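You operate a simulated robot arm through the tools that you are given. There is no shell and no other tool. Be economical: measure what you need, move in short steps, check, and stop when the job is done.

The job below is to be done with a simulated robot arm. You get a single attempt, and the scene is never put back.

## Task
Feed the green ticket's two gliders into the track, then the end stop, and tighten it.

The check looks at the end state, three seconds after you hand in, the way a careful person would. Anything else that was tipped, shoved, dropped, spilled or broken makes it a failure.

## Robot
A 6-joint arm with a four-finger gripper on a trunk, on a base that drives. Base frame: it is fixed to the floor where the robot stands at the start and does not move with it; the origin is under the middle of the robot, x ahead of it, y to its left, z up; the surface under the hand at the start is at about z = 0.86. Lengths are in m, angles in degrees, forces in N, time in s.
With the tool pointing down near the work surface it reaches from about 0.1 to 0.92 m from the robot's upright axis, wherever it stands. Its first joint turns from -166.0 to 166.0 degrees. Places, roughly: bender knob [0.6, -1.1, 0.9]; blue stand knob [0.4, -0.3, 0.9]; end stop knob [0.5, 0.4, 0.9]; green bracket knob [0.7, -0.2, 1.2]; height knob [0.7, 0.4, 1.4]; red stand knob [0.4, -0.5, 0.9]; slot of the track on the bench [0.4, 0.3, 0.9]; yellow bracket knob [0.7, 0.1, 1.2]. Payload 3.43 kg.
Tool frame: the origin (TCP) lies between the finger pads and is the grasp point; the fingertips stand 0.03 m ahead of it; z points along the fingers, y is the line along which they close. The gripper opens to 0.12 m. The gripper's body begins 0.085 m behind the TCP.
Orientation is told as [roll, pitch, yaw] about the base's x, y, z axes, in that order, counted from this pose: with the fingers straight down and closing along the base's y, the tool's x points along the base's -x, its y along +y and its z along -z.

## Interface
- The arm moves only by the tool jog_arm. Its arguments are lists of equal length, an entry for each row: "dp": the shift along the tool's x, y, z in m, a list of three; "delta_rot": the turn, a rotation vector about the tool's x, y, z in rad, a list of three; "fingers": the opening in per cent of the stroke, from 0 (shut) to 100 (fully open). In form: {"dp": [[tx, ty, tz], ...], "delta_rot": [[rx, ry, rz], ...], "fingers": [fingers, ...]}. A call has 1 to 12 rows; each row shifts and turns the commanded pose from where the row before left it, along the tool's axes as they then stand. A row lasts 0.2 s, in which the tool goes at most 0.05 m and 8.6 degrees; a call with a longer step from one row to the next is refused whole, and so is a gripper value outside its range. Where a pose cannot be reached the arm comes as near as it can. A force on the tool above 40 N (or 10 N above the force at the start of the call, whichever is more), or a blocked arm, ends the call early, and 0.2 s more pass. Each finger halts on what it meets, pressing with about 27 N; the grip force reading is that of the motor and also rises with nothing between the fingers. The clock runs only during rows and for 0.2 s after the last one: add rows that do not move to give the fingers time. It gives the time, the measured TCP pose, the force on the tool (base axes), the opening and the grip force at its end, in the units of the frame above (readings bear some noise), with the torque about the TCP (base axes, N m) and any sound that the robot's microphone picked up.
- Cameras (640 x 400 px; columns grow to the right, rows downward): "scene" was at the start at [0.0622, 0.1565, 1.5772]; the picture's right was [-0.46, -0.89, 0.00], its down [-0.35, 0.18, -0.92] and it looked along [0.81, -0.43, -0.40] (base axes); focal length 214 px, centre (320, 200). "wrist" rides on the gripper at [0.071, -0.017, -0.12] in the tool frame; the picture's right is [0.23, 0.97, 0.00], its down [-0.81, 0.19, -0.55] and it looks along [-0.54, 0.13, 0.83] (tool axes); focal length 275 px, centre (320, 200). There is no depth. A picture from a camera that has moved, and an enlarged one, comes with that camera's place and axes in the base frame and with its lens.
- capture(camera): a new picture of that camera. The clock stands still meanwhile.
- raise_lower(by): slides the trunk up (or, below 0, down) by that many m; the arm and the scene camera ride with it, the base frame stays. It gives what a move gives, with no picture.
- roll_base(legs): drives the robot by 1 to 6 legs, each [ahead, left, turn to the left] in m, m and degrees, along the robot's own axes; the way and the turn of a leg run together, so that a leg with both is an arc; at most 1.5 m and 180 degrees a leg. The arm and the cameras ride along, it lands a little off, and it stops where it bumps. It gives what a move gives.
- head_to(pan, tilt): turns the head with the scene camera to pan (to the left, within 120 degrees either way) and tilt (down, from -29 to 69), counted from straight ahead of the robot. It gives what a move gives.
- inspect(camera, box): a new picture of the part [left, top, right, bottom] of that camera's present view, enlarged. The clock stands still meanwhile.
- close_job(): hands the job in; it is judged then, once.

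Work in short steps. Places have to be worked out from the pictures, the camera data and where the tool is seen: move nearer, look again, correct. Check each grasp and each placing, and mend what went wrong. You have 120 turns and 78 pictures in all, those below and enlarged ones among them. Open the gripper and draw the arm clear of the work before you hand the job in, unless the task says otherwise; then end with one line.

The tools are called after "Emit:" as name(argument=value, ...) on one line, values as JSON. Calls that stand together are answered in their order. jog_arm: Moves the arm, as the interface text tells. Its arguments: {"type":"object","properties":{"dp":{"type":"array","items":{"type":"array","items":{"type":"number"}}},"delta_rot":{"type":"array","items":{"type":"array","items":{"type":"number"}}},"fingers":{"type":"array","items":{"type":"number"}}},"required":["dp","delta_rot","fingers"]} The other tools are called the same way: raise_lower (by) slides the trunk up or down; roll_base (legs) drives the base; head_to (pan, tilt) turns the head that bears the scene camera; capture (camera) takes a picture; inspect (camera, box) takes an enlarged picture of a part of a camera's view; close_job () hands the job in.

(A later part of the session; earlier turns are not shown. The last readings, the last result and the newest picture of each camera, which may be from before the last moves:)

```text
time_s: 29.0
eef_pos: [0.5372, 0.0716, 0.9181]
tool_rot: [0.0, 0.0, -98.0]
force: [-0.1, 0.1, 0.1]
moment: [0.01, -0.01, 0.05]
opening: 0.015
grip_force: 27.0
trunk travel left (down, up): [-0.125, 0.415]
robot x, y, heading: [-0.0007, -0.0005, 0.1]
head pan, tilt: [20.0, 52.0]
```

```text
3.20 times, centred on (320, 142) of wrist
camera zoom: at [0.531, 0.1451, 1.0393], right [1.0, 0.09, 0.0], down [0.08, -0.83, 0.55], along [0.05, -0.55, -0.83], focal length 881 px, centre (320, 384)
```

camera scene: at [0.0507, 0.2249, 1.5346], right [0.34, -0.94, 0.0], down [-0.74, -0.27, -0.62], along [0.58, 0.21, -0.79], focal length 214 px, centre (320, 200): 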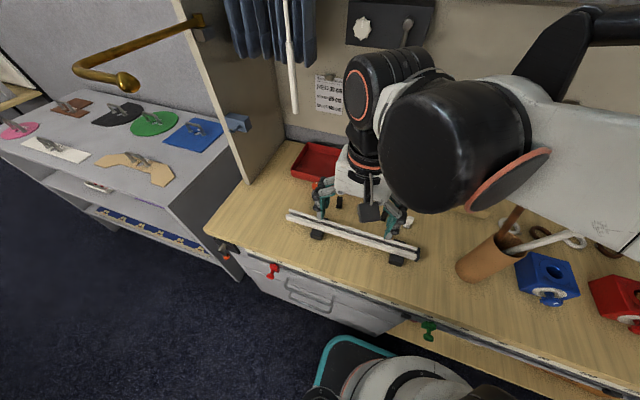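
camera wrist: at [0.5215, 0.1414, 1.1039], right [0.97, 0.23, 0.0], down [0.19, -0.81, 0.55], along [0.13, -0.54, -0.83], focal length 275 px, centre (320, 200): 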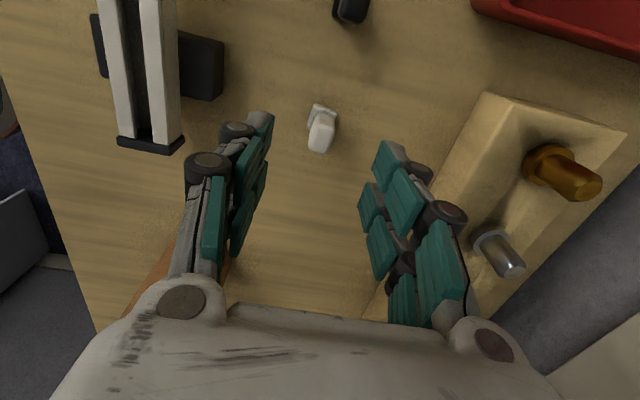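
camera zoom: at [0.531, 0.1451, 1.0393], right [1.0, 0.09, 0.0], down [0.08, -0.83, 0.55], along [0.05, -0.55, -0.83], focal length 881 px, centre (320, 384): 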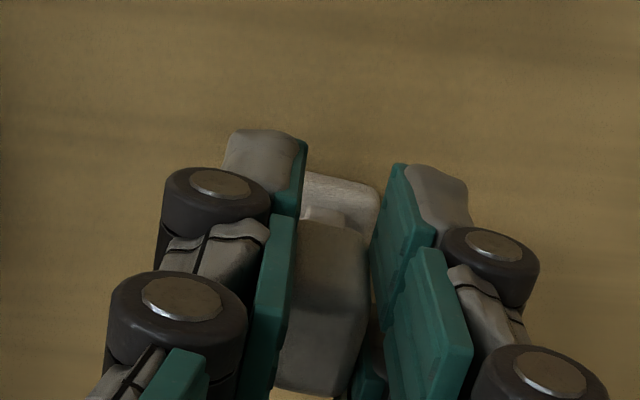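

Same firm grip as before. Lift, turn back, carry to in front of the track end.

Emit:
jog_arm(dp=[[0, 0, -0.02], [0, 0, -0.04], [0, 0, -0.045], [0, 0, 0]], delta_rot=[[0, 0, 0], [0, 0, 0], [0, 0, 0], [0, 0, -0.14]], fingers=[0, 0, 0, 0])

Emit:
jog_arm(dp=[[0.0407, -0.01115, 0], [0.0407, -0.01115, 0], [0.0407, -0.01115, 0], [0.0407, -0.01115, 0], [0.0407, -0.01115, 0], [0.0407, -0.01115, 0], [0.0407, -0.01115, 0], [0.0407, -0.01115, 0], [0.0407, -0.01115, 0], [0.0407, -0.01115, 0], [0.0407, -0.01115, 0], [0, 0, 0]], delta_rot=[[0, 0, 0], [0, 0, 0], [0, 0, 0], [0, 0, 0], [0, 0, 0], [0, 0, 0], [0, 0, 0], [0, 0, 0], [0, 0, 0], [0, 0, 0], [0, 0, 0], [0, 0, 0]], fingers=[0, 0, 0, 0, 0, 0, 0, 0, 0, 0, 0, 0])

Emit:
head_to(pan=20, tilt=52)

```text
time_s: 30.0
eef_pos: [0.5385, 0.0696, 1.0251]
tool_rot: [0.0, 0.0, -90.0]
force: [0.3, 0.0, -0.6]
moment: [0.0, 0.0, 0.02]
opening: 0.0148
grip_force: 27.3
trunk travel left (down, up): [-0.125, 0.415]
robot x, y, heading: [0.0023, -0.0021, -0.2]
head pan, tilt: [20.0, 52.0]
```

```text
time_s: 32.6
eef_pos: [0.4089, 0.5166, 1.0243]
tool_rot: [0.0, 0.0, -90.0]
force: [1.2, 0.8, -0.2]
moment: [-0.07, 0.0, 0.02]
opening: 0.0148
grip_force: 26.5
trunk travel left (down, up): [-0.125, 0.415]
robot x, y, heading: [0.0002, -0.0013, 0.0]
head pan, tilt: [20.0, 52.0]
```

```text
time_s: 33.2
eef_pos: [0.4093, 0.5169, 1.0238]
tool_rot: [0.0, 0.0, -90.0]
force: [-0.4, 0.3, -0.3]
moment: [0.0, 0.0, 0.01]
opening: 0.0151
grip_force: 26.9
trunk travel left (down, up): [-0.125, 0.415]
robot x, y, heading: [0.0003, 0.0005, -0.0]
head pan, tilt: [20.0, 52.0]
```

x landed 5 mm off; I correct it while lowering to insertion height, then look.

Emit:
jog_arm(dp=[[0, 0.005, 0.03], [0, 0, 0.03], [0, 0, 0.0102], [0, 0, 0], [0, 0, 0]], delta_rot=[[0, 0, 0], [0, 0, 0], [0, 0, 0], [0, 0, 0], [0, 0, 0]], fingers=[0, 0, 0, 0, 0])

Emit:
inspect(camera="scene", box=[265, 180, 345, 230])

```text
time_s: 34.4
eef_pos: [0.4171, 0.5156, 0.9546]
tool_rot: [0.0, -0.1, -90.0]
force: [0.1, -0.4, -1.0]
moment: [-0.02, 0.02, 0.01]
opening: 0.0147
grip_force: 27.0
trunk travel left (down, up): [-0.125, 0.415]
robot x, y, heading: [0.0011, 0.0001, -0.1]
head pan, tilt: [20.0, 52.0]
```

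```text
8.00 times, centred on (305, 205) of scene
camera zoom: at [0.0509, 0.2253, 1.5346], right [0.34, -0.94, 0.0], down [-0.74, -0.27, -0.62], along [0.58, 0.21, -0.79], focal length 1716 px, centre (440, 160)
```

zoom: 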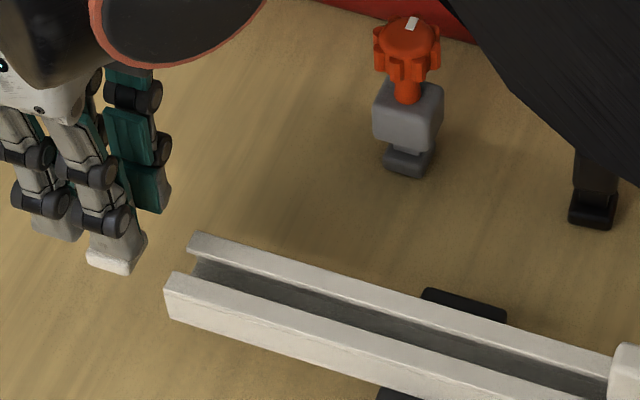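

Compared with the first insertion, x is now ~3.5–4 mm too far to +x. I correct that and read again.

Emit:
jog_arm(dp=[[0, -0.0037, 0], [0, 0, 0], [0, 0, 0]], delta_rot=[[0, 0, 0], [0, 0, 0], [0, 0, 0]], fingers=[0, 0, 0])

Emit:
jog_arm(dp=[[-0.012, 0, 0], [-0.01, 0, 0], [-0.003, 0, 0], [-0.003, 0, 0], [-0.003, 0, 0], [-0.002, 0, 0], [0, 0, 0]], delta_rot=[[0, 0, 0], [0, 0, 0], [0, 0, 0], [0, 0, 0], [0, 0, 0], [0, 0, 0], [0, 0, 0]], fingers=[0, 0, 0, 0, 0, 0, 0])

```text
time_s: 35.2
eef_pos: [0.414, 0.5168, 0.9547]
tool_rot: [-0.1, 0.0, -90.0]
force: [0.2, -0.1, -1.0]
moment: [0.02, 0.01, 0.01]
opening: 0.0147
grip_force: 27.0
trunk travel left (down, up): [-0.125, 0.415]
robot x, y, heading: [0.0043, -0.0018, -0.1]
head pan, tilt: [20.0, 52.0]
```

```text
time_s: 36.8
eef_pos: [0.4154, 0.4861, 0.9528]
tool_rot: [0.1, 0.0, -90.0]
force: [0.2, 0.1, -0.7]
moment: [0.0, -0.03, 0.02]
opening: 0.0149
grip_force: 27.3
trunk travel left (down, up): [-0.125, 0.415]
robot x, y, heading: [0.0005, -0.0017, 0.1]
head pan, tilt: [20.0, 52.0]
```

No contact yet at y=0.486; small steps on.

Emit:
jog_arm(dp=[[-0.003, 0, 0], [-0.003, 0, 0], [-0.002, 0, 0], [0, 0, 0]], delta_rot=[[0, 0, 0], [0, 0, 0], [0, 0, 0], [0, 0, 0]], fingers=[0, 0, 0, 0])

```text
time_s: 37.8
eef_pos: [0.4133, 0.4777, 0.9527]
tool_rot: [0.0, 0.1, -90.0]
force: [-0.5, 0.6, -0.9]
moment: [0.0, -0.04, 0.0]
opening: 0.0145
grip_force: 27.4
trunk travel left (down, up): [-0.125, 0.415]
robot x, y, heading: [0.0021, 0.001, 0.2]
head pan, tilt: [20.0, 52.0]
```

It is entering freely. I slide to y≈0.36, in stages with the force guard, then release and rise.

Emit:
jog_arm(dp=[[-0.005, 0, 0], [-0.005, 0, 0], [-0.005, 0, 0], [-0.01, 0, 0], [-0.01, 0, 0], [0, 0, 0]], delta_rot=[[0, 0, 0], [0, 0, 0], [0, 0, 0], [0, 0, 0], [0, 0, 0], [0, 0, 0]], fingers=[0, 0, 0, 0, 0, 0])

Emit:
jog_arm(dp=[[-0.0125, 0, 0], [-0.0125, 0, 0], [-0.0125, 0, 0], [-0.0125, 0, 0], [-0.0125, 0, 0], [-0.0125, 0, 0], [0, 0, 0]], delta_rot=[[0, 0, 0], [0, 0, 0], [0, 0, 0], [0, 0, 0], [0, 0, 0], [0, 0, 0], [0, 0, 0]], fingers=[0, 0, 0, 0, 0, 0, 0])

Emit:
inspect(camera="scene", box=[270, 180, 430, 280])

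```text
time_s: 39.2
eef_pos: [0.4157, 0.4423, 0.9525]
tool_rot: [0.0, -0.1, -90.0]
force: [0.2, -0.3, 0.3]
moment: [-0.01, 0.02, -0.01]
opening: 0.0149
grip_force: 26.5
trunk travel left (down, up): [-0.125, 0.415]
robot x, y, heading: [0.0022, 0.0008, 0.2]
head pan, tilt: [20.0, 52.0]
```

```text
time_s: 40.8
eef_pos: [0.4142, 0.3666, 0.9532]
tool_rot: [0.0, 0.0, -90.0]
force: [0.6, 1.0, 0.1]
moment: [-0.01, -0.04, -0.01]
opening: 0.0149
grip_force: 26.8
trunk travel left (down, up): [-0.125, 0.415]
robot x, y, heading: [-0.0018, 0.0001, 0.0]
head pan, tilt: [20.0, 52.0]
```

```text
4.00 times, centred on (350, 230) of scene
camera zoom: at [0.0509, 0.2251, 1.5346], right [0.34, -0.94, 0.0], down [-0.74, -0.27, -0.62], along [0.58, 0.21, -0.79], focal length 858 px, centre (200, 80)
```

zoom: 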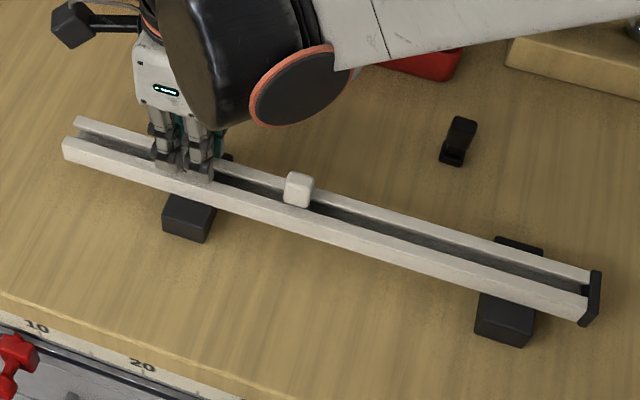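

Both gliders are in. I push 3 cm more, release, rise, and move to above the end stop to look at it.

Emit:
jog_arm(dp=[[-0.01, 0, 0], [-0.01, 0, 0], [-0.01, 0, 0], [0, 0, 0], [0, 0, 0], [0, 0, 0], [0, 0, -0.03], [0, 0, -0.04], [0, 0, -0.04]], delta_rot=[[0, 0, 0], [0, 0, 0], [0, 0, 0], [0, 0, 0], [0, 0, 0], [0, 0, 0], [0, 0, 0], [0, 0, 0], [0, 0, 0]], fingers=[0, 0, 0, 0, 40, 40, 40, 40, 40])

Emit:
jog_arm(dp=[[0.022, 0.033, 0], [0.022, 0.033, 0], [0.022, 0.033, 0], [0.022, 0.033, 0], [0, 0, 0]], delta_rot=[[0, 0, 0], [0, 0, 0], [0, 0, 0], [0, 0, 0], [0, 0, 0]], fingers=[50, 60, 60, 60, 60])

Emit:
inspect(camera="wrist", box=[220, 60, 420, 185])

Emit:
inspect(camera="scene", box=[290, 160, 370, 210])

```text
time_s: 42.8
eef_pos: [0.4129, 0.3422, 1.0637]
tool_rot: [0.0, 0.0, -89.8]
force: [-0.2, -0.3, 1.1]
moment: [-0.03, -0.04, 0.0]
opening: 0.0479
grip_force: 0.2
trunk travel left (down, up): [-0.125, 0.415]
robot x, y, heading: [0.0012, -0.0001, -0.0]
head pan, tilt: [20.0, 52.0]
```

```text
time_s: 44.0
eef_pos: [0.5432, 0.4242, 1.0679]
tool_rot: [-0.1, 0.1, -90.0]
force: [0.2, -0.2, -0.8]
moment: [0.03, 0.03, 0.01]
opening: 0.0721
grip_force: 0.0
trunk travel left (down, up): [-0.125, 0.415]
robot x, y, heading: [-0.001, -0.0011, 0.0]
head pan, tilt: [20.0, 52.0]
```

```text
3.20 times, centred on (320, 122) of wrist
camera zoom: at [0.5278, 0.496, 1.1884], right [0.97, 0.23, 0.0], down [0.19, -0.81, 0.55], along [0.13, -0.54, -0.83], focal length 881 px, centre (320, 448)
```

zoom: 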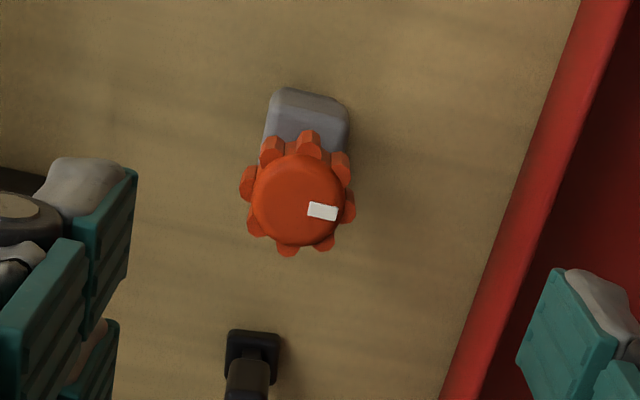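

```text
8.00 times, centred on (330, 185) of scene
camera zoom: at [0.0512, 0.2254, 1.5346], right [0.34, -0.94, 0.0], down [-0.74, -0.27, -0.62], along [0.58, 0.21, -0.79], focal length 1716 px, centre (240, 320)
```

zoom: 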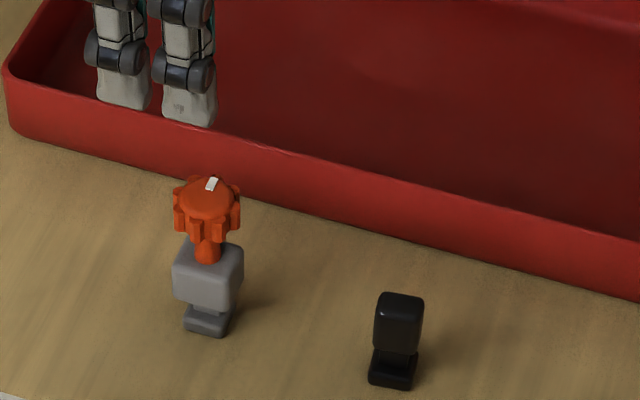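

The end stop: foot/body to z≈0.911, stem, then the orange 8‑lobed knob at z≈0.940–0.957, centre ≈(0.541, 0.419), a lobe pair along x. The knob is wider than the body, so I'll hold it by the knob lobes. I lower to just above the knob to check centring.

Emit:
jog_arm(dp=[[-0.005, -0.002, 0.033], [0, 0, 0.034], [0, 0, 0]], delta_rot=[[0, 0, 0], [0, 0, 0], [0, 0, 0]], fingers=[60, 50, 50])

Emit:
inspect(camera="wrist", box=[220, 80, 420, 205])

Emit:
inspect(camera="scene", box=[290, 160, 370, 210])

```text
time_s: 44.8
eef_pos: [0.5429, 0.4195, 0.9984]
tool_rot: [0.0, -0.1, -89.9]
force: [-0.5, 0.3, -0.2]
moment: [0.0, 0.01, 0.01]
opening: 0.0601
grip_force: 0.1
trunk travel left (down, up): [-0.125, 0.415]
robot x, y, heading: [-0.0012, -0.0011, 0.0]
head pan, tilt: [20.0, 52.0]
```

```text
3.20 times, centred on (320, 142) of wrist
camera zoom: at [0.5275, 0.4896, 1.1199], right [0.97, 0.23, 0.0], down [0.19, -0.81, 0.55], along [0.13, -0.54, -0.83], focal length 881 px, centre (320, 384)
```

zoom: 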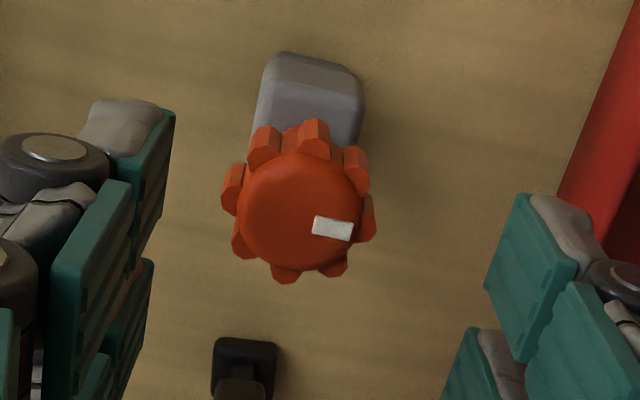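

```text
8.00 times, centred on (330, 185) of scene
camera zoom: at [0.0512, 0.2254, 1.5346], right [0.34, -0.94, 0.0], down [-0.74, -0.27, -0.62], along [0.58, 0.21, -0.79], focal length 1716 px, centre (240, 320)
```

zoom: 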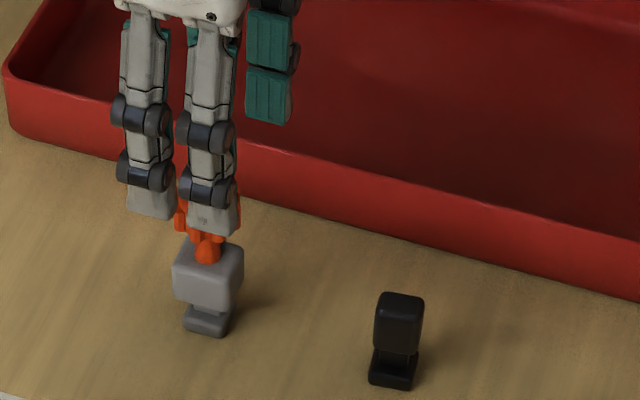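

Knob centre ≈(0.540, 0.422). Small correction, lower so the fingertips reach z≈0.932 and close.

Emit:
jog_arm(dp=[[0.003, -0.003, 0], [0, 0, 0.02], [0, 0, 0.0165], [0, 0, 0], [0, 0, 0], [0, 0, 0]], delta_rot=[[0, 0, 0], [0, 0, 0], [0, 0, 0], [0, 0, 0], [0, 0, 0], [0, 0, 0]], fingers=[50, 50, 50, 30, 10, 10])

Emit:
inspect(camera="wrist", box=[220, 80, 420, 205])

Emit:
inspect(camera="scene", box=[290, 160, 370, 210])

```text
time_s: 46.2
eef_pos: [0.5413, 0.423, 0.9607]
tool_rot: [0.0, 0.0, -90.0]
force: [-0.2, -0.7, 0.3]
moment: [0.02, -0.04, 0.03]
opening: 0.0236
grip_force: 27.3
trunk travel left (down, up): [-0.125, 0.415]
robot x, y, heading: [0.0019, -0.0007, -0.1]
head pan, tilt: [20.0, 52.0]
```

```text
3.20 times, centred on (320, 142) of wrist
camera zoom: at [0.5248, 0.4944, 1.0818], right [0.97, 0.23, 0.0], down [0.19, -0.81, 0.55], along [0.13, -0.54, -0.83], focal length 881 px, centre (320, 384)
```

zoom: 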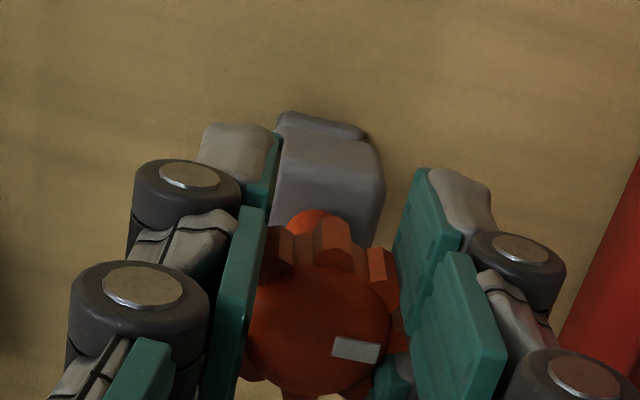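

```text
8.00 times, centred on (330, 185) of scene
camera zoom: at [0.051, 0.2253, 1.5345], right [0.34, -0.94, 0.0], down [-0.74, -0.27, -0.62], along [0.58, 0.21, -0.79], focal length 1716 px, centre (240, 320)
```

zoom: 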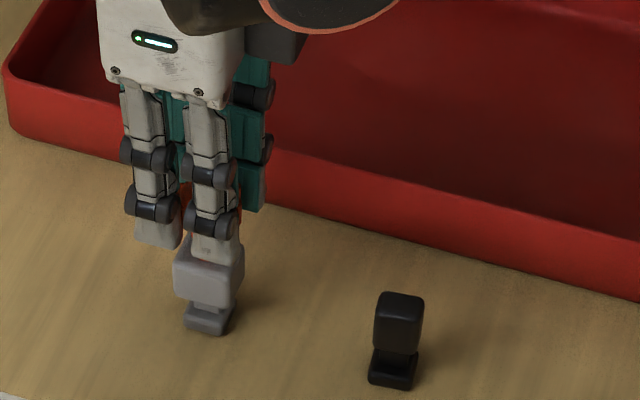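

Gripped by the knob. Lift and carry it to in front of the track's end.

Emit:
jog_arm(dp=[[0, 0, -0.02], [0, 0, -0.03], [0, 0, -0.03], [0.03, -0.034, 0], [0.03, -0.034, 0], [0.03, -0.034, 0], [0.01, -0.025, 0], [0, 0, 0], [0, 0, 0]], delta_rot=[[0, 0, 0], [0, 0, 0], [0, 0, 0], [0, 0, 0], [0, 0, 0], [0, 0, 0], [0, 0, 0], [0, 0, 0], [0, 0, 0]], fingers=[10, 10, 10, 10, 10, 10, 10, 10, 10])

Emit:
inspect(camera="wrist", box=[220, 80, 420, 205])

Emit:
inspect(camera="scene", box=[250, 170, 330, 220])

```text
time_s: 48.2
eef_pos: [0.4132, 0.5231, 1.0407]
tool_rot: [0.0, 0.0, -90.0]
force: [0.4, -0.1, -1.1]
moment: [0.0, 0.04, 0.01]
opening: 0.0234
grip_force: 27.3
trunk travel left (down, up): [-0.125, 0.415]
robot x, y, heading: [0.0022, -0.0032, -0.1]
head pan, tilt: [20.0, 52.0]
```

```text
3.20 times, centred on (320, 142) of wrist
camera zoom: at [0.3966, 0.5943, 1.1614], right [0.97, 0.23, 0.0], down [0.19, -0.81, 0.55], along [0.13, -0.54, -0.83], focal length 881 px, centre (320, 384)
```

zoom: 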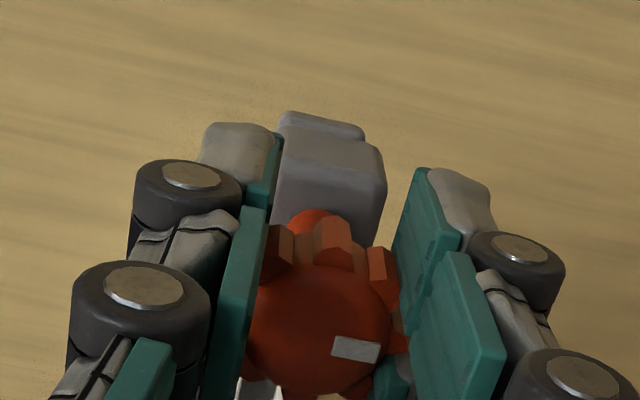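

```text
8.00 times, centred on (290, 195) of scene
camera zoom: at [0.0511, 0.2253, 1.5345], right [0.34, -0.94, 0.0], down [-0.74, -0.27, -0.62], along [0.58, 0.21, -0.79], focal length 1716 px, centre (560, 240)
```

zoom: 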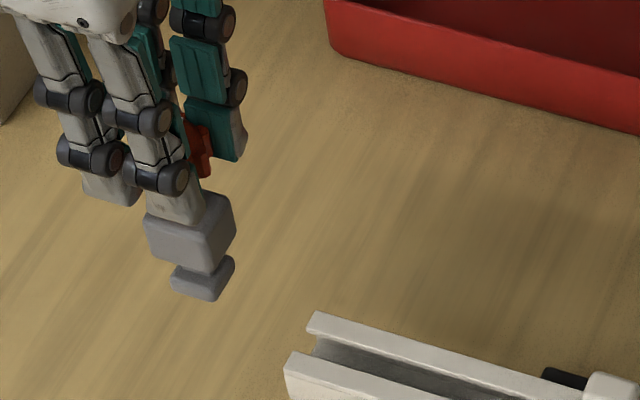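

Held steady and square. I lower to insertion height (TCP z≈0.996) and compare with the track.

Emit:
jog_arm(dp=[[0, 0, 0.025], [0, 0, 0.0202], [0, 0, 0], [0, 0, 0]], delta_rot=[[0, 0, 0], [0, 0, 0], [0, 0, 0], [0, 0, 0]], fingers=[10, 10, 10, 10])

Emit:
inspect(camera="scene", box=[265, 180, 345, 230])

```text
time_s: 49.2
eef_pos: [0.4133, 0.5227, 0.9958]
tool_rot: [0.0, -0.1, -89.9]
force: [-0.2, 0.2, -0.6]
moment: [0.0, 0.0, 0.0]
opening: 0.0232
grip_force: 26.9
trunk travel left (down, up): [-0.125, 0.415]
robot x, y, heading: [-0.0027, -0.0004, 0.2]
head pan, tilt: [20.0, 52.0]
```

```text
8.00 times, centred on (305, 205) of scene
camera zoom: at [0.0508, 0.2252, 1.5346], right [0.34, -0.94, 0.0], down [-0.74, -0.27, -0.62], along [0.58, 0.21, -0.79], focal length 1716 px, centre (440, 160)
```

zoom: 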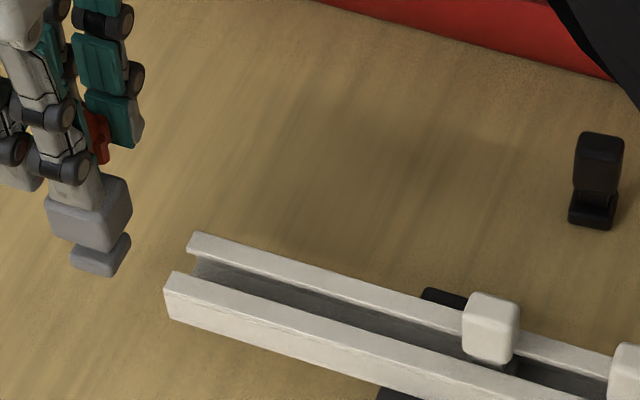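

The foot's place in the image agrees with the successful insertion to within 1 mm. I advance in small steps at the end.

Emit:
jog_arm(dp=[[-0.012, 0, 0], [-0.012, 0, 0], [-0.007, 0, 0], [-0.003, 0, 0], [-0.003, 0, 0], [-0.003, 0, 0], [0, 0, 0]], delta_rot=[[0, 0, 0], [0, 0, 0], [0, 0, 0], [0, 0, 0], [0, 0, 0], [0, 0, 0], [0, 0, 0]], fingers=[10, 10, 10, 10, 10, 10, 10])

```text
time_s: 50.8
eef_pos: [0.4152, 0.4833, 0.9958]
tool_rot: [-0.1, 0.0, -90.1]
force: [0.0, -0.5, 0.4]
moment: [0.0, 0.0, 0.06]
opening: 0.0231
grip_force: 26.8
trunk travel left (down, up): [-0.125, 0.415]
robot x, y, heading: [0.0045, -0.003, 0.0]
head pan, tilt: [20.0, 52.0]
```

Emit:
inspect(camera="scene", box=[270, 190, 334, 230])

Emit:
jog_arm(dp=[[-0.003, 0, 0], [-0.003, 0, 0], [-0.003, 0, 0], [0, 0, 0]], delta_rot=[[0, 0, 0], [0, 0, 0], [0, 0, 0], [0, 0, 0]], fingers=[10, 10, 10, 10])

```text
10.00 times, centred on (302, 210) of scene
camera zoom: at [0.0509, 0.2253, 1.5346], right [0.34, -0.94, 0.0], down [-0.74, -0.27, -0.62], along [0.58, 0.21, -0.79], focal length 2145 px, centre (500, 100)
```

zoom: 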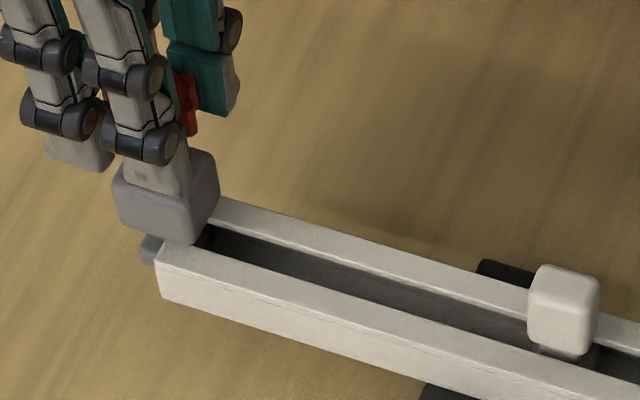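

```text
time_s: 51.8
eef_pos: [0.4143, 0.475, 0.9961]
tool_rot: [0.0, 0.0, -89.9]
force: [-0.2, -0.3, -0.8]
moment: [-0.01, -0.01, 0.01]
opening: 0.0232
grip_force: 27.3
trunk travel left (down, up): [-0.125, 0.415]
robot x, y, heading: [0.0018, -0.004, 0.2]
head pan, tilt: [20.0, 52.0]
```

It enters freely. I push it on to y≈0.44, well inside the track.

Emit:
jog_arm(dp=[[-0.007, 0, 0], [-0.007, 0, 0], [-0.007, 0, 0], [-0.007, 0, 0], [-0.007, 0, 0], [0, 0, 0]], delta_rot=[[0, 0, 0], [0, 0, 0], [0, 0, 0], [0, 0, 0], [0, 0, 0], [0, 0, 0]], fingers=[10, 10, 10, 10, 10, 10])

Emit:
inspect(camera="scene", box=[270, 190, 334, 230])

```text
time_s: 53.2
eef_pos: [0.4161, 0.4391, 0.9982]
tool_rot: [0.0, 0.1, -90.0]
force: [-0.2, 0.3, -0.4]
moment: [-0.01, 0.02, 0.0]
opening: 0.023
grip_force: 26.9
trunk travel left (down, up): [-0.125, 0.415]
robot x, y, heading: [-0.0016, -0.0024, 0.3]
head pan, tilt: [20.0, 52.0]
```

```text
10.00 times, centred on (302, 210) of scene
camera zoom: at [0.0509, 0.2251, 1.5346], right [0.34, -0.94, 0.0], down [-0.74, -0.27, -0.62], along [0.58, 0.21, -0.79], focal length 2145 px, centre (500, 100)
```

zoom: 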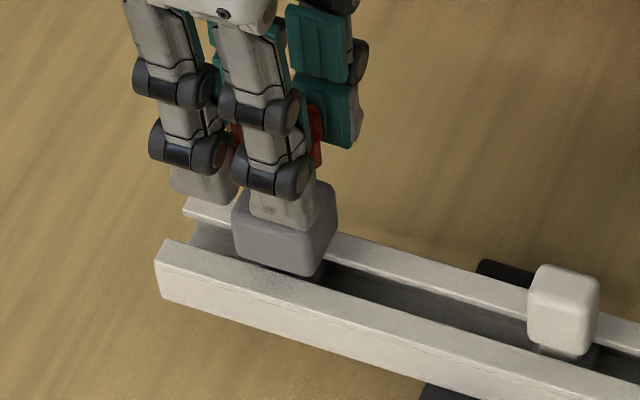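

It is in. I let it settle on the channel floor by opening, then re-grip the knob.

Emit:
jog_arm(dp=[[0, 0, 0], [0, 0, 0], [0, 0, 0.001], [0, 0, 0], [0, 0, 0], [0, 0, 0]], delta_rot=[[0, 0, 0], [0, 0, 0], [0, 0, 0], [0, 0, 0], [0, 0, 0], [0, 0, 0]], fingers=[35, 35, 35, 10, 10, 10])

Emit:
inspect(camera="wrist", box=[220, 80, 420, 205])

Emit:
jog_arm(dp=[[0, 0, 0], [0, 0, 0], [0, 0, 0], [0, 0, 0]], delta_rot=[[0, 0, 0.1], [0, 0, 0.1], [0, 0, 0.1], [0, 0, 0]], fingers=[10, 10, 10, 10])

```text
time_s: 54.6
eef_pos: [0.4161, 0.4391, 0.9955]
tool_rot: [0.0, 0.0, -90.0]
force: [-0.3, -0.3, -1.4]
moment: [-0.01, 0.01, -0.02]
opening: 0.0238
grip_force: 27.6
trunk travel left (down, up): [-0.125, 0.415]
robot x, y, heading: [-0.0035, 0.001, 0.1]
head pan, tilt: [20.0, 52.0]
```

```text
3.20 times, centred on (320, 142) of wrist
camera zoom: at [0.3999, 0.5102, 1.1166], right [0.97, 0.23, 0.0], down [0.19, -0.81, 0.55], along [0.13, -0.54, -0.83], focal length 881 px, centre (320, 384)
```

zoom: 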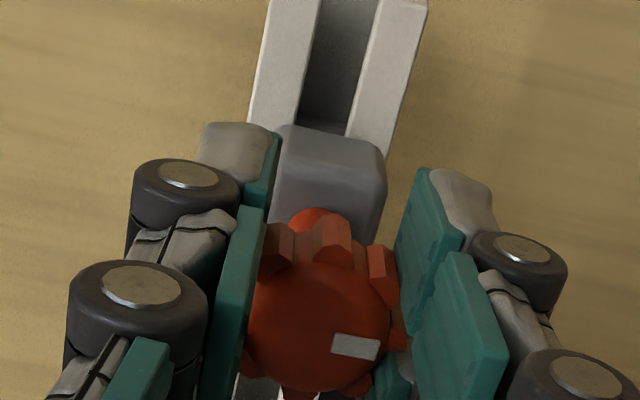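

```text
time_s: 55.6
eef_pos: [0.4143, 0.4376, 0.996]
tool_rot: [0.0, 0.0, -107.2]
force: [3.0, 0.4, 11.2]
moment: [0.05, -0.18, 0.04]
opening: 0.0238
grip_force: 27.0
trunk travel left (down, up): [-0.125, 0.415]
robot x, y, heading: [-0.0027, 0.0029, -0.1]
head pan, tilt: [20.0, 52.0]
```

Turning clockwise gives an upward push of 11 N on the tool, with little torque so far. I look whether the knob's mark turned with the tool.

Emit:
inspect(camera="wrist", box=[220, 80, 420, 205])

Emit:
inspect(camera="scene", box=[270, 190, 334, 230])

```text
3.20 times, centred on (320, 142) of wrist
camera zoom: at [0.4203, 0.5113, 1.1164], right [1.0, -0.07, 0.0], down [-0.06, -0.83, 0.55], along [-0.04, -0.55, -0.83], focal length 881 px, centre (320, 384)
```

zoom: 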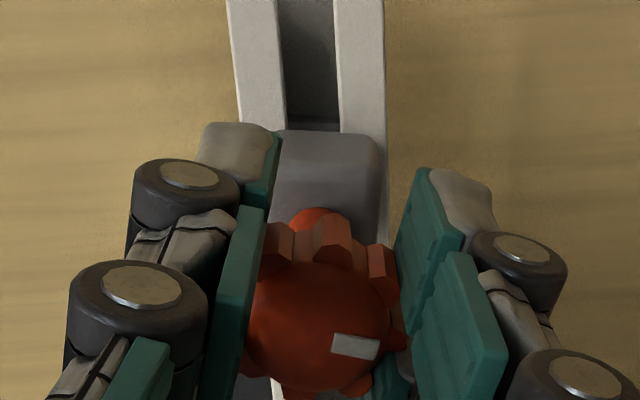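

```text
10.00 times, centred on (302, 210) of scene
camera zoom: at [0.0507, 0.2247, 1.5347], right [0.34, -0.94, 0.0], down [-0.74, -0.27, -0.62], along [0.58, 0.21, -0.79], focal length 2145 px, centre (500, 100)
```

zoom: 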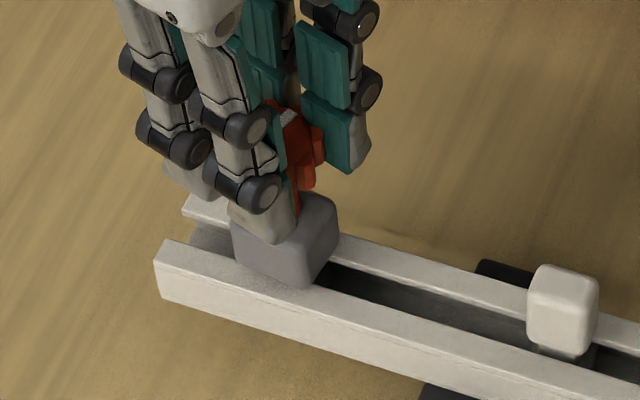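

The body has turned a little with the knob within the slot's play. I go on turning in small steps and watch the torque.

Emit:
jog_arm(dp=[[0, 0, -0.0005], [0, 0, 0], [0, 0, 0]], delta_rot=[[0, 0, 0.1], [0, 0, 0.1], [0, 0, 0]], fingers=[10, 10, 10])

Emit:
jog_arm(dp=[[0, 0, 0], [0, 0, 0], [0, 0, 0]], delta_rot=[[0, 0, 0.1], [0, 0, 0.1], [0, 0, 0]], fingers=[10, 10, 10])

Emit:
inspect(camera="scene", box=[270, 190, 334, 230])

```text
time_s: 56.4
eef_pos: [0.4142, 0.4387, 0.9947]
tool_rot: [0.0, 0.0, -118.7]
force: [1.6, -0.6, 0.4]
moment: [-0.07, -0.16, 0.03]
opening: 0.0233
grip_force: 27.3
trunk travel left (down, up): [-0.125, 0.415]
robot x, y, heading: [-0.0, 0.0005, -0.1]
head pan, tilt: [20.0, 52.0]
```

```text
time_s: 57.2
eef_pos: [0.4155, 0.4375, 0.9949]
tool_rot: [-0.1, -0.1, -123.8]
force: [-1.2, 0.0, 3.0]
moment: [0.04, 0.17, -0.03]
opening: 0.0235
grip_force: 27.0
out of reach, approached as far as the arm can: row 2
trunk travel left (down, up): [-0.125, 0.415]
robot x, y, heading: [-0.0013, 0.0028, -0.2]
head pan, tilt: [20.0, 52.0]
```

```text
10.00 times, centred on (302, 210) of scene
camera zoom: at [0.0506, 0.2251, 1.5346], right [0.34, -0.94, 0.0], down [-0.74, -0.27, -0.62], along [0.58, 0.21, -0.79], focal length 2145 px, centre (500, 100)
```

zoom: 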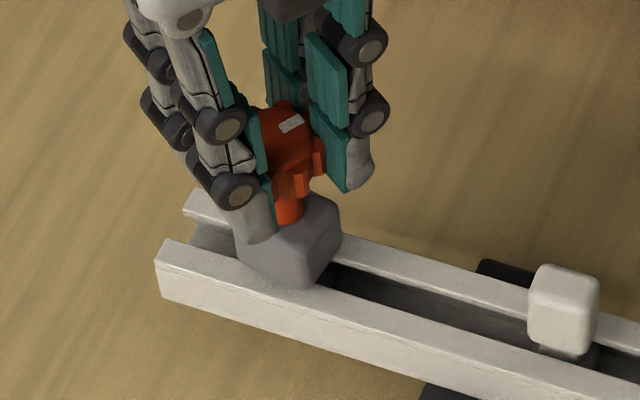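

The wrist reached its end at yaw −124°; the body is now braced in the slot and the knob turns. I open, swing the hand back counter-clockwise above the knob, to take a long clockwise stroke.

Emit:
jog_arm(dp=[[0, 0, 0], [0, 0, 0], [0, 0, 0], [0, 0, 0], [0, 0, 0], [0, 0, 0], [0, 0, 0], [0, 0, 0], [0, 0, 0], [0, 0, 0], [0, 0, 0], [0, 0, 0]], delta_rot=[[0, 0, 0], [0, 0, 0], [0, 0, -0.148], [0, 0, -0.148], [0, 0, -0.148], [0, 0, -0.148], [0, 0, -0.148], [0, 0, -0.148], [0, 0, -0.148], [0, 0, -0.148], [0, 0, -0.148], [0, 0, -0.148]], fingers=[45, 45, 45, 45, 45, 45, 45, 45, 45, 45, 45, 45])

Emit:
jog_arm(dp=[[0, 0, 0], [0, 0, 0], [0, 0, 0], [0, 0, 0], [0, 0, 0], [0, 0, 0], [0, 0, 0], [0, 0, 0], [0, 0, 0], [0, 0, 0], [0, 0, 0], [0, 0, 0]], delta_rot=[[0, 0, -0.148], [0, 0, -0.148], [0, 0, -0.148], [0, 0, -0.148], [0, 0, -0.148], [0, 0, -0.148], [0, 0, -0.148], [0, 0, -0.148], [0, 0, -0.148], [0, 0, -0.148], [0, 0, -0.148], [0, 0, 0]], fingers=[45, 45, 45, 45, 45, 45, 45, 45, 45, 45, 45, 45])

Emit:
inspect(camera="wrist", box=[220, 80, 420, 205])

Emit:
inspect(camera="scene", box=[270, 190, 334, 230])

```text
time_s: 59.8
eef_pos: [0.4142, 0.4394, 0.9943]
tool_rot: [0.1, 0.2, -38.9]
force: [-0.4, 0.0, 0.0]
moment: [-0.02, -0.01, -0.01]
opening: 0.0542
grip_force: 0.0
trunk travel left (down, up): [-0.125, 0.415]
robot x, y, heading: [-0.0019, 0.0001, 0.2]
head pan, tilt: [20.0, 52.0]
```

```text
time_s: 62.4
eef_pos: [0.4161, 0.4391, 0.9969]
tool_rot: [0.2, 0.0, 54.3]
force: [-0.6, 0.1, 1.2]
moment: [0.0, -0.02, 0.02]
opening: 0.0542
grip_force: 0.1
trunk travel left (down, up): [-0.125, 0.415]
robot x, y, heading: [-0.0007, -0.0028, 0.1]
head pan, tilt: [20.0, 52.0]
```

```text
3.20 times, centred on (320, 142) of wrist
camera zoom: at [0.3879, 0.3708, 1.1165], right [-0.92, 0.38, 0.0], down [0.32, 0.77, 0.55], along [0.21, 0.51, -0.83], focal length 881 px, centre (320, 384)
```

zoom: 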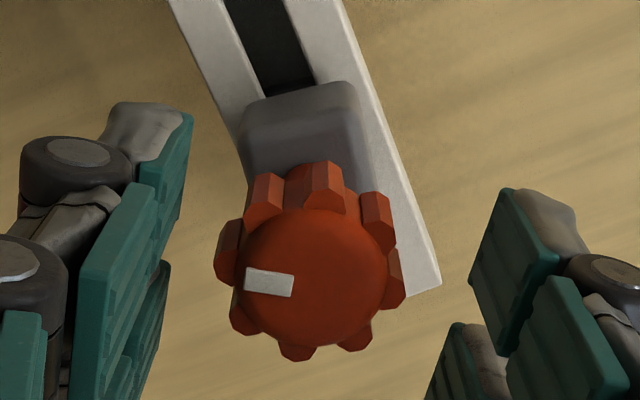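

```text
10.00 times, centred on (302, 210) of scene
camera zoom: at [0.0509, 0.2252, 1.5346], right [0.34, -0.94, 0.0], down [-0.74, -0.27, -0.62], along [0.58, 0.21, -0.79], focal length 2145 px, centre (500, 100)
```

zoom: 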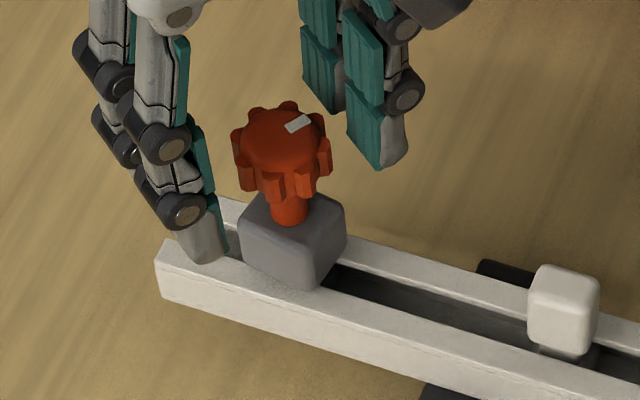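

Yaw +54° lines up again with a lobe pair (178° later). I close and turn clockwise in a long stroke, reading the torque midway.

Emit:
jog_arm(dp=[[0, 0, 0], [0, 0, 0], [0, 0, 0], [0, 0, 0], [0, 0, 0], [0, 0, 0], [0, 0, 0], [0, 0, 0], [0, 0, 0]], delta_rot=[[0, 0, 0], [0, 0, 0], [0, 0, 0], [0, 0, 0.14], [0, 0, 0.14], [0, 0, 0.14], [0, 0, 0.14], [0, 0, 0.14], [0, 0, 0]], fingers=[20, 5, 0, 0, 0, 0, 0, 0, 0])

Emit:
inspect(camera="scene", box=[270, 190, 334, 230])

Emit:
jog_arm(dp=[[0, 0, 0], [0, 0, 0], [0, 0, 0], [0, 0, 0], [0, 0, 0], [0, 0, 0]], delta_rot=[[0, 0, 0.14], [0, 0, 0.14], [0, 0, 0.14], [0, 0, 0.14], [0, 0, 0.14], [0, 0, 0]], fingers=[0, 0, 0, 0, 0, 0])

```text
time_s: 64.4
eef_pos: [0.416, 0.4393, 0.9947]
tool_rot: [0.1, 0.1, 13.9]
force: [11.1, -4.1, 3.5]
moment: [-0.36, -0.85, 0.06]
opening: 0.0238
grip_force: 27.0
trunk travel left (down, up): [-0.125, 0.415]
robot x, y, heading: [0.0026, 0.0002, -0.2]
head pan, tilt: [20.0, 52.0]
```

```text
10.00 times, centred on (302, 210) of scene
camera zoom: at [0.0519, 0.2245, 1.5346], right [0.34, -0.94, 0.0], down [-0.74, -0.27, -0.62], along [0.58, 0.21, -0.79], focal length 2145 px, centre (500, 100)
```

zoom: 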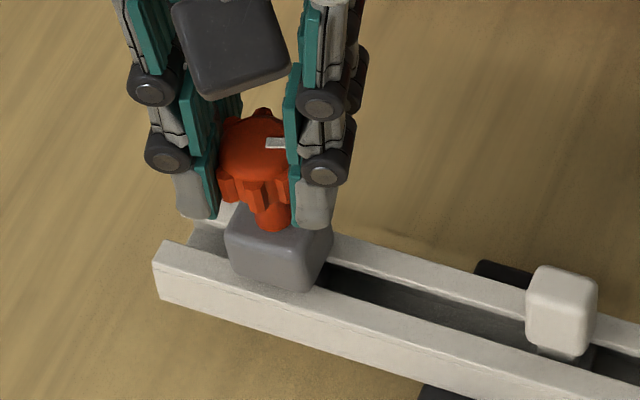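

```text
time_s: 65.8
eef_pos: [0.4137, 0.436, 0.9939]
tool_rot: [-0.2, 0.1, -26.2]
force: [-1.5, -8.0, -2.1]
moment: [-0.78, -0.57, 0.04]
opening: 0.0236
grip_force: 26.9
trunk travel left (down, up): [-0.125, 0.415]
robot x, y, heading: [-0.0025, 0.0, -0.3]
head pan, tilt: [20.0, 52.0]
stopped in row 6: the force on the tool passed its limit at 41 N (the readings are from after the stop); the commanded pose is now the measured one
```

A side force stopped the turn at yaw −26°. I look at the state before re-gripping.

Emit:
inspect(camera="scene", box=[270, 190, 334, 230])

Emit:
inspect(camera="wrist", box=[220, 80, 420, 205])

```text
10.00 times, centred on (302, 210) of scene
camera zoom: at [0.051, 0.224, 1.5349], right [0.34, -0.94, 0.0], down [-0.74, -0.27, -0.62], along [0.58, 0.21, -0.79], focal length 2145 px, centre (500, 100)
```

zoom: 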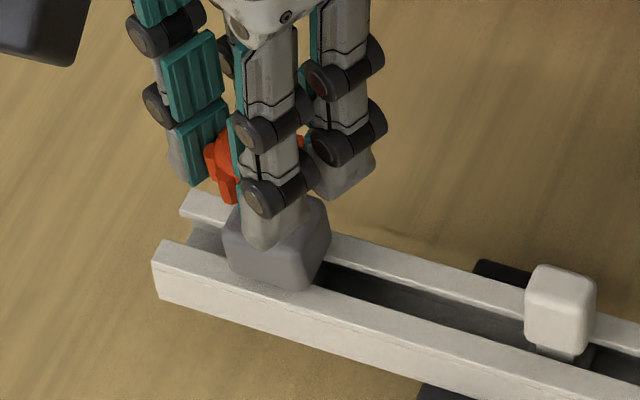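

```text
3.20 times, centred on (320, 142) of wrist
camera zoom: at [0.3438, 0.4524, 1.1158], right [0.22, 0.97, 0.0], down [0.81, -0.18, 0.55], along [0.54, -0.13, -0.83], focal length 881 px, centre (320, 384)
```

zoom: 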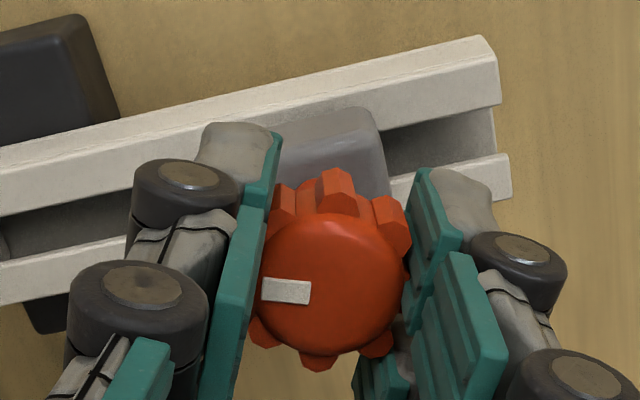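

The knob follows the tool, but my tool axis is ≈5 mm off the knob's axis along y, which makes the side force. I open, then look to re-centre.

Emit:
jog_arm(dp=[[0, 0, 0], [0, 0, 0], [0, 0, 0]], delta_rot=[[0, 0, 0], [0, 0, 0], [0, 0, 0]], fingers=[45, 45, 45])

Emit:
inspect(camera="wrist", box=[220, 80, 420, 205])

```text
time_s: 66.6
eef_pos: [0.4144, 0.4377, 0.9935]
tool_rot: [-0.2, 0.2, -26.2]
force: [0.1, 1.1, 0.2]
moment: [-0.03, -0.01, -0.01]
opening: 0.0539
grip_force: 0.2
trunk travel left (down, up): [-0.125, 0.415]
robot x, y, heading: [-0.0, -0.0016, -0.1]
head pan, tilt: [20.0, 52.0]
```

```text
3.20 times, centred on (320, 142) of wrist
camera zoom: at [0.3434, 0.454, 1.1155], right [0.22, 0.97, 0.0], down [0.81, -0.19, 0.55], along [0.54, -0.12, -0.84], focal length 881 px, centre (320, 384)
```

zoom: 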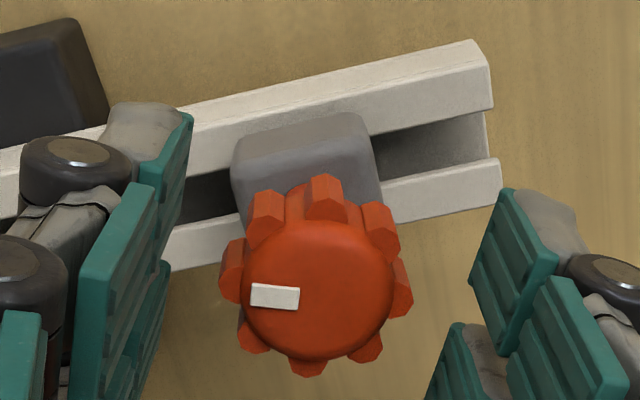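

The knob has come to sit under the tool axis (≈0.414, 0.438), and the body is square in the track. I re-grip here and keep turning clockwise.

Emit:
jog_arm(dp=[[0, 0, 0], [0, 0, 0], [0, 0, 0], [0, 0, 0], [0, 0, 0], [0, 0, 0], [0, 0, 0], [0, 0, 0]], delta_rot=[[0, 0, 0], [0, 0, 0], [0, 0, 0], [0, 0, 0.12], [0, 0, 0.12], [0, 0, 0.12], [0, 0, 0.12], [0, 0, 0]], fingers=[20, 5, 0, 0, 0, 0, 0, 0])

Emit:
jog_arm(dp=[[0, 0, 0], [0, 0, 0], [0, 0, 0], [0, 0, 0], [0, 0, 0], [0, 0, 0]], delta_rot=[[0, 0, 0.12], [0, 0, 0.12], [0, 0, 0.12], [0, 0, 0.12], [0, 0, 0.12], [0, 0, 0]], fingers=[0, 0, 0, 0, 0, 0])

```text
time_s: 68.0
eef_pos: [0.4143, 0.4326, 0.9948]
tool_rot: [-0.5, -0.1, -45.3]
force: [-2.2, -6.9, -4.4]
moment: [-0.62, -0.37, 0.13]
opening: 0.0239
grip_force: 27.2
trunk travel left (down, up): [-0.125, 0.415]
robot x, y, heading: [-0.0022, -0.0019, -0.5]
head pan, tilt: [20.0, 52.0]
stopped in row 6: the force on the tool passed its limit at 41 N (the readings are from after the stop); the commanded pose is now the measured one
```

```text
time_s: 69.0
eef_pos: [0.4128, 0.4341, 0.9947]
tool_rot: [-0.6, -0.3, -69.6]
force: [-7.4, -6.5, 0.3]
moment: [-0.2, -0.15, 0.14]
opening: 0.0239
grip_force: 26.7
trunk travel left (down, up): [-0.125, 0.415]
robot x, y, heading: [-0.0011, -0.0035, 0.2]
head pan, tilt: [20.0, 52.0]
stopped in row 4: the force on the tool passed its limit at 41 N (the readings are from after the stop); the commanded pose is now the measured one
```

Torque about z has grown to 0.14 N m but a side force stops it. I open and look at the knob's angle and centring.

Emit:
jog_arm(dp=[[0, 0, 0], [0, 0, 0], [0, 0, 0]], delta_rot=[[0, 0, 0], [0, 0, 0], [0, 0, 0]], fingers=[45, 45, 45])

Emit:
inspect(camera="wrist", box=[220, 80, 420, 205])

Emit:
inspect(camera="scene", box=[270, 190, 334, 230])

```text
time_s: 69.8
eef_pos: [0.4128, 0.435, 0.9943]
tool_rot: [-0.5, -0.2, -69.7]
force: [-0.1, 0.2, -0.9]
moment: [0.02, -0.03, 0.02]
opening: 0.0541
grip_force: 0.0
trunk travel left (down, up): [-0.125, 0.415]
robot x, y, heading: [0.0016, -0.0035, -0.0]
head pan, tilt: [20.0, 52.0]
```

```text
3.20 times, centred on (320, 142) of wrist
camera zoom: at [0.3737, 0.496, 1.1146], right [0.83, 0.55, -0.01], down [0.47, -0.69, 0.55], along [0.3, -0.47, -0.83], focal length 881 px, centre (320, 384)
```

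zoom: 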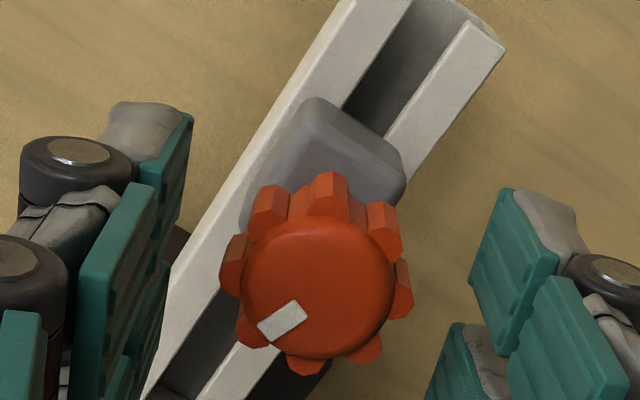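

```text
10.00 times, centred on (302, 210) of scene
camera zoom: at [0.0508, 0.2245, 1.5346], right [0.34, -0.94, 0.0], down [-0.74, -0.27, -0.62], along [0.58, 0.21, -0.79], focal length 2145 px, centre (500, 100)
```

zoom: 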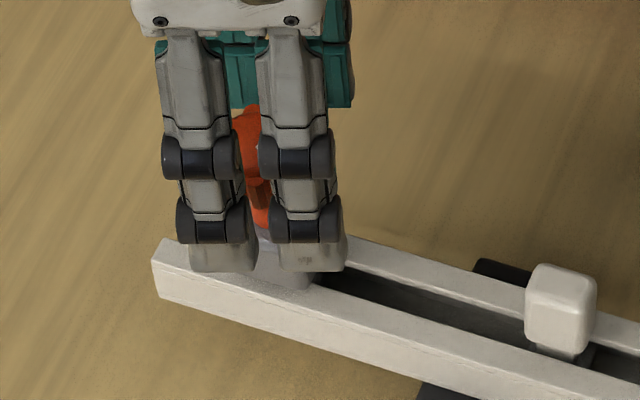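

The knob's mark shows it turned ≈70° in the long stroke and only ≈7° in this last one while the fingers slipped round it: it is getting tight. I take one more grip, square on the lobes, and turn to confirm.

Emit:
jog_arm(dp=[[0, 0, 0], [0, 0, 0], [0, 0, 0], [0, 0, 0], [0, 0, 0], [0, 0, 0], [0, 0, 0], [0, 0, 0], [0, 0, 0], [0, 0, 0]], delta_rot=[[0, 0, -0.13], [0, 0, -0.13], [0, 0, 0], [0, 0, 0], [0, 0, 0], [0, 0, 0.06], [0, 0, 0.06], [0, 0, 0.06], [0, 0, 0.06], [0, 0, 0]], fingers=[45, 45, 20, 0, 0, 0, 0, 0, 0, 0])

Emit:
jog_arm(dp=[[0, 0, 0], [0, 0, 0], [0, 0, 0], [0, 0, 0], [0, 0, 0]], delta_rot=[[0, 0, 0.06], [0, 0, 0.06], [0, 0, 0.06], [0, 0, 0.06], [0, 0, 0]], fingers=[0, 0, 0, 0, 0])

Emit:
inspect(camera="wrist", box=[220, 80, 420, 205])

```text
time_s: 72.0
eef_pos: [0.4109, 0.4345, 0.9926]
tool_rot: [-0.5, -0.2, -68.6]
force: [-7.8, 7.9, 12.6]
moment: [0.55, 0.07, 0.17]
opening: 0.0239
grip_force: 27.1
trunk travel left (down, up): [-0.125, 0.415]
robot x, y, heading: [-0.0, -0.0046, 0.1]
head pan, tilt: [20.0, 52.0]
```

```text
time_s: 73.2
eef_pos: [0.4097, 0.4308, 0.9927]
tool_rot: [-0.5, -0.4, -82.4]
force: [-22.4, -16.9, -15.4]
moment: [-0.55, 0.07, 0.31]
opening: 0.024
grip_force: 26.8
trunk travel left (down, up): [-0.125, 0.415]
robot x, y, heading: [-0.0001, -0.0022, -0.1]
head pan, tilt: [20.0, 52.0]
```

```text
3.20 times, centred on (320, 142) of wrist
camera zoom: at [0.3863, 0.5015, 1.1142], right [0.93, 0.36, -0.01], down [0.3, -0.77, 0.56], along [0.19, -0.52, -0.83], focal length 881 px, centre (320, 384)
```

zoom: 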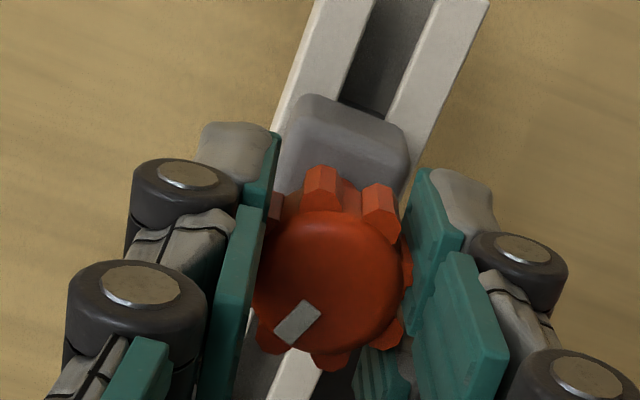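

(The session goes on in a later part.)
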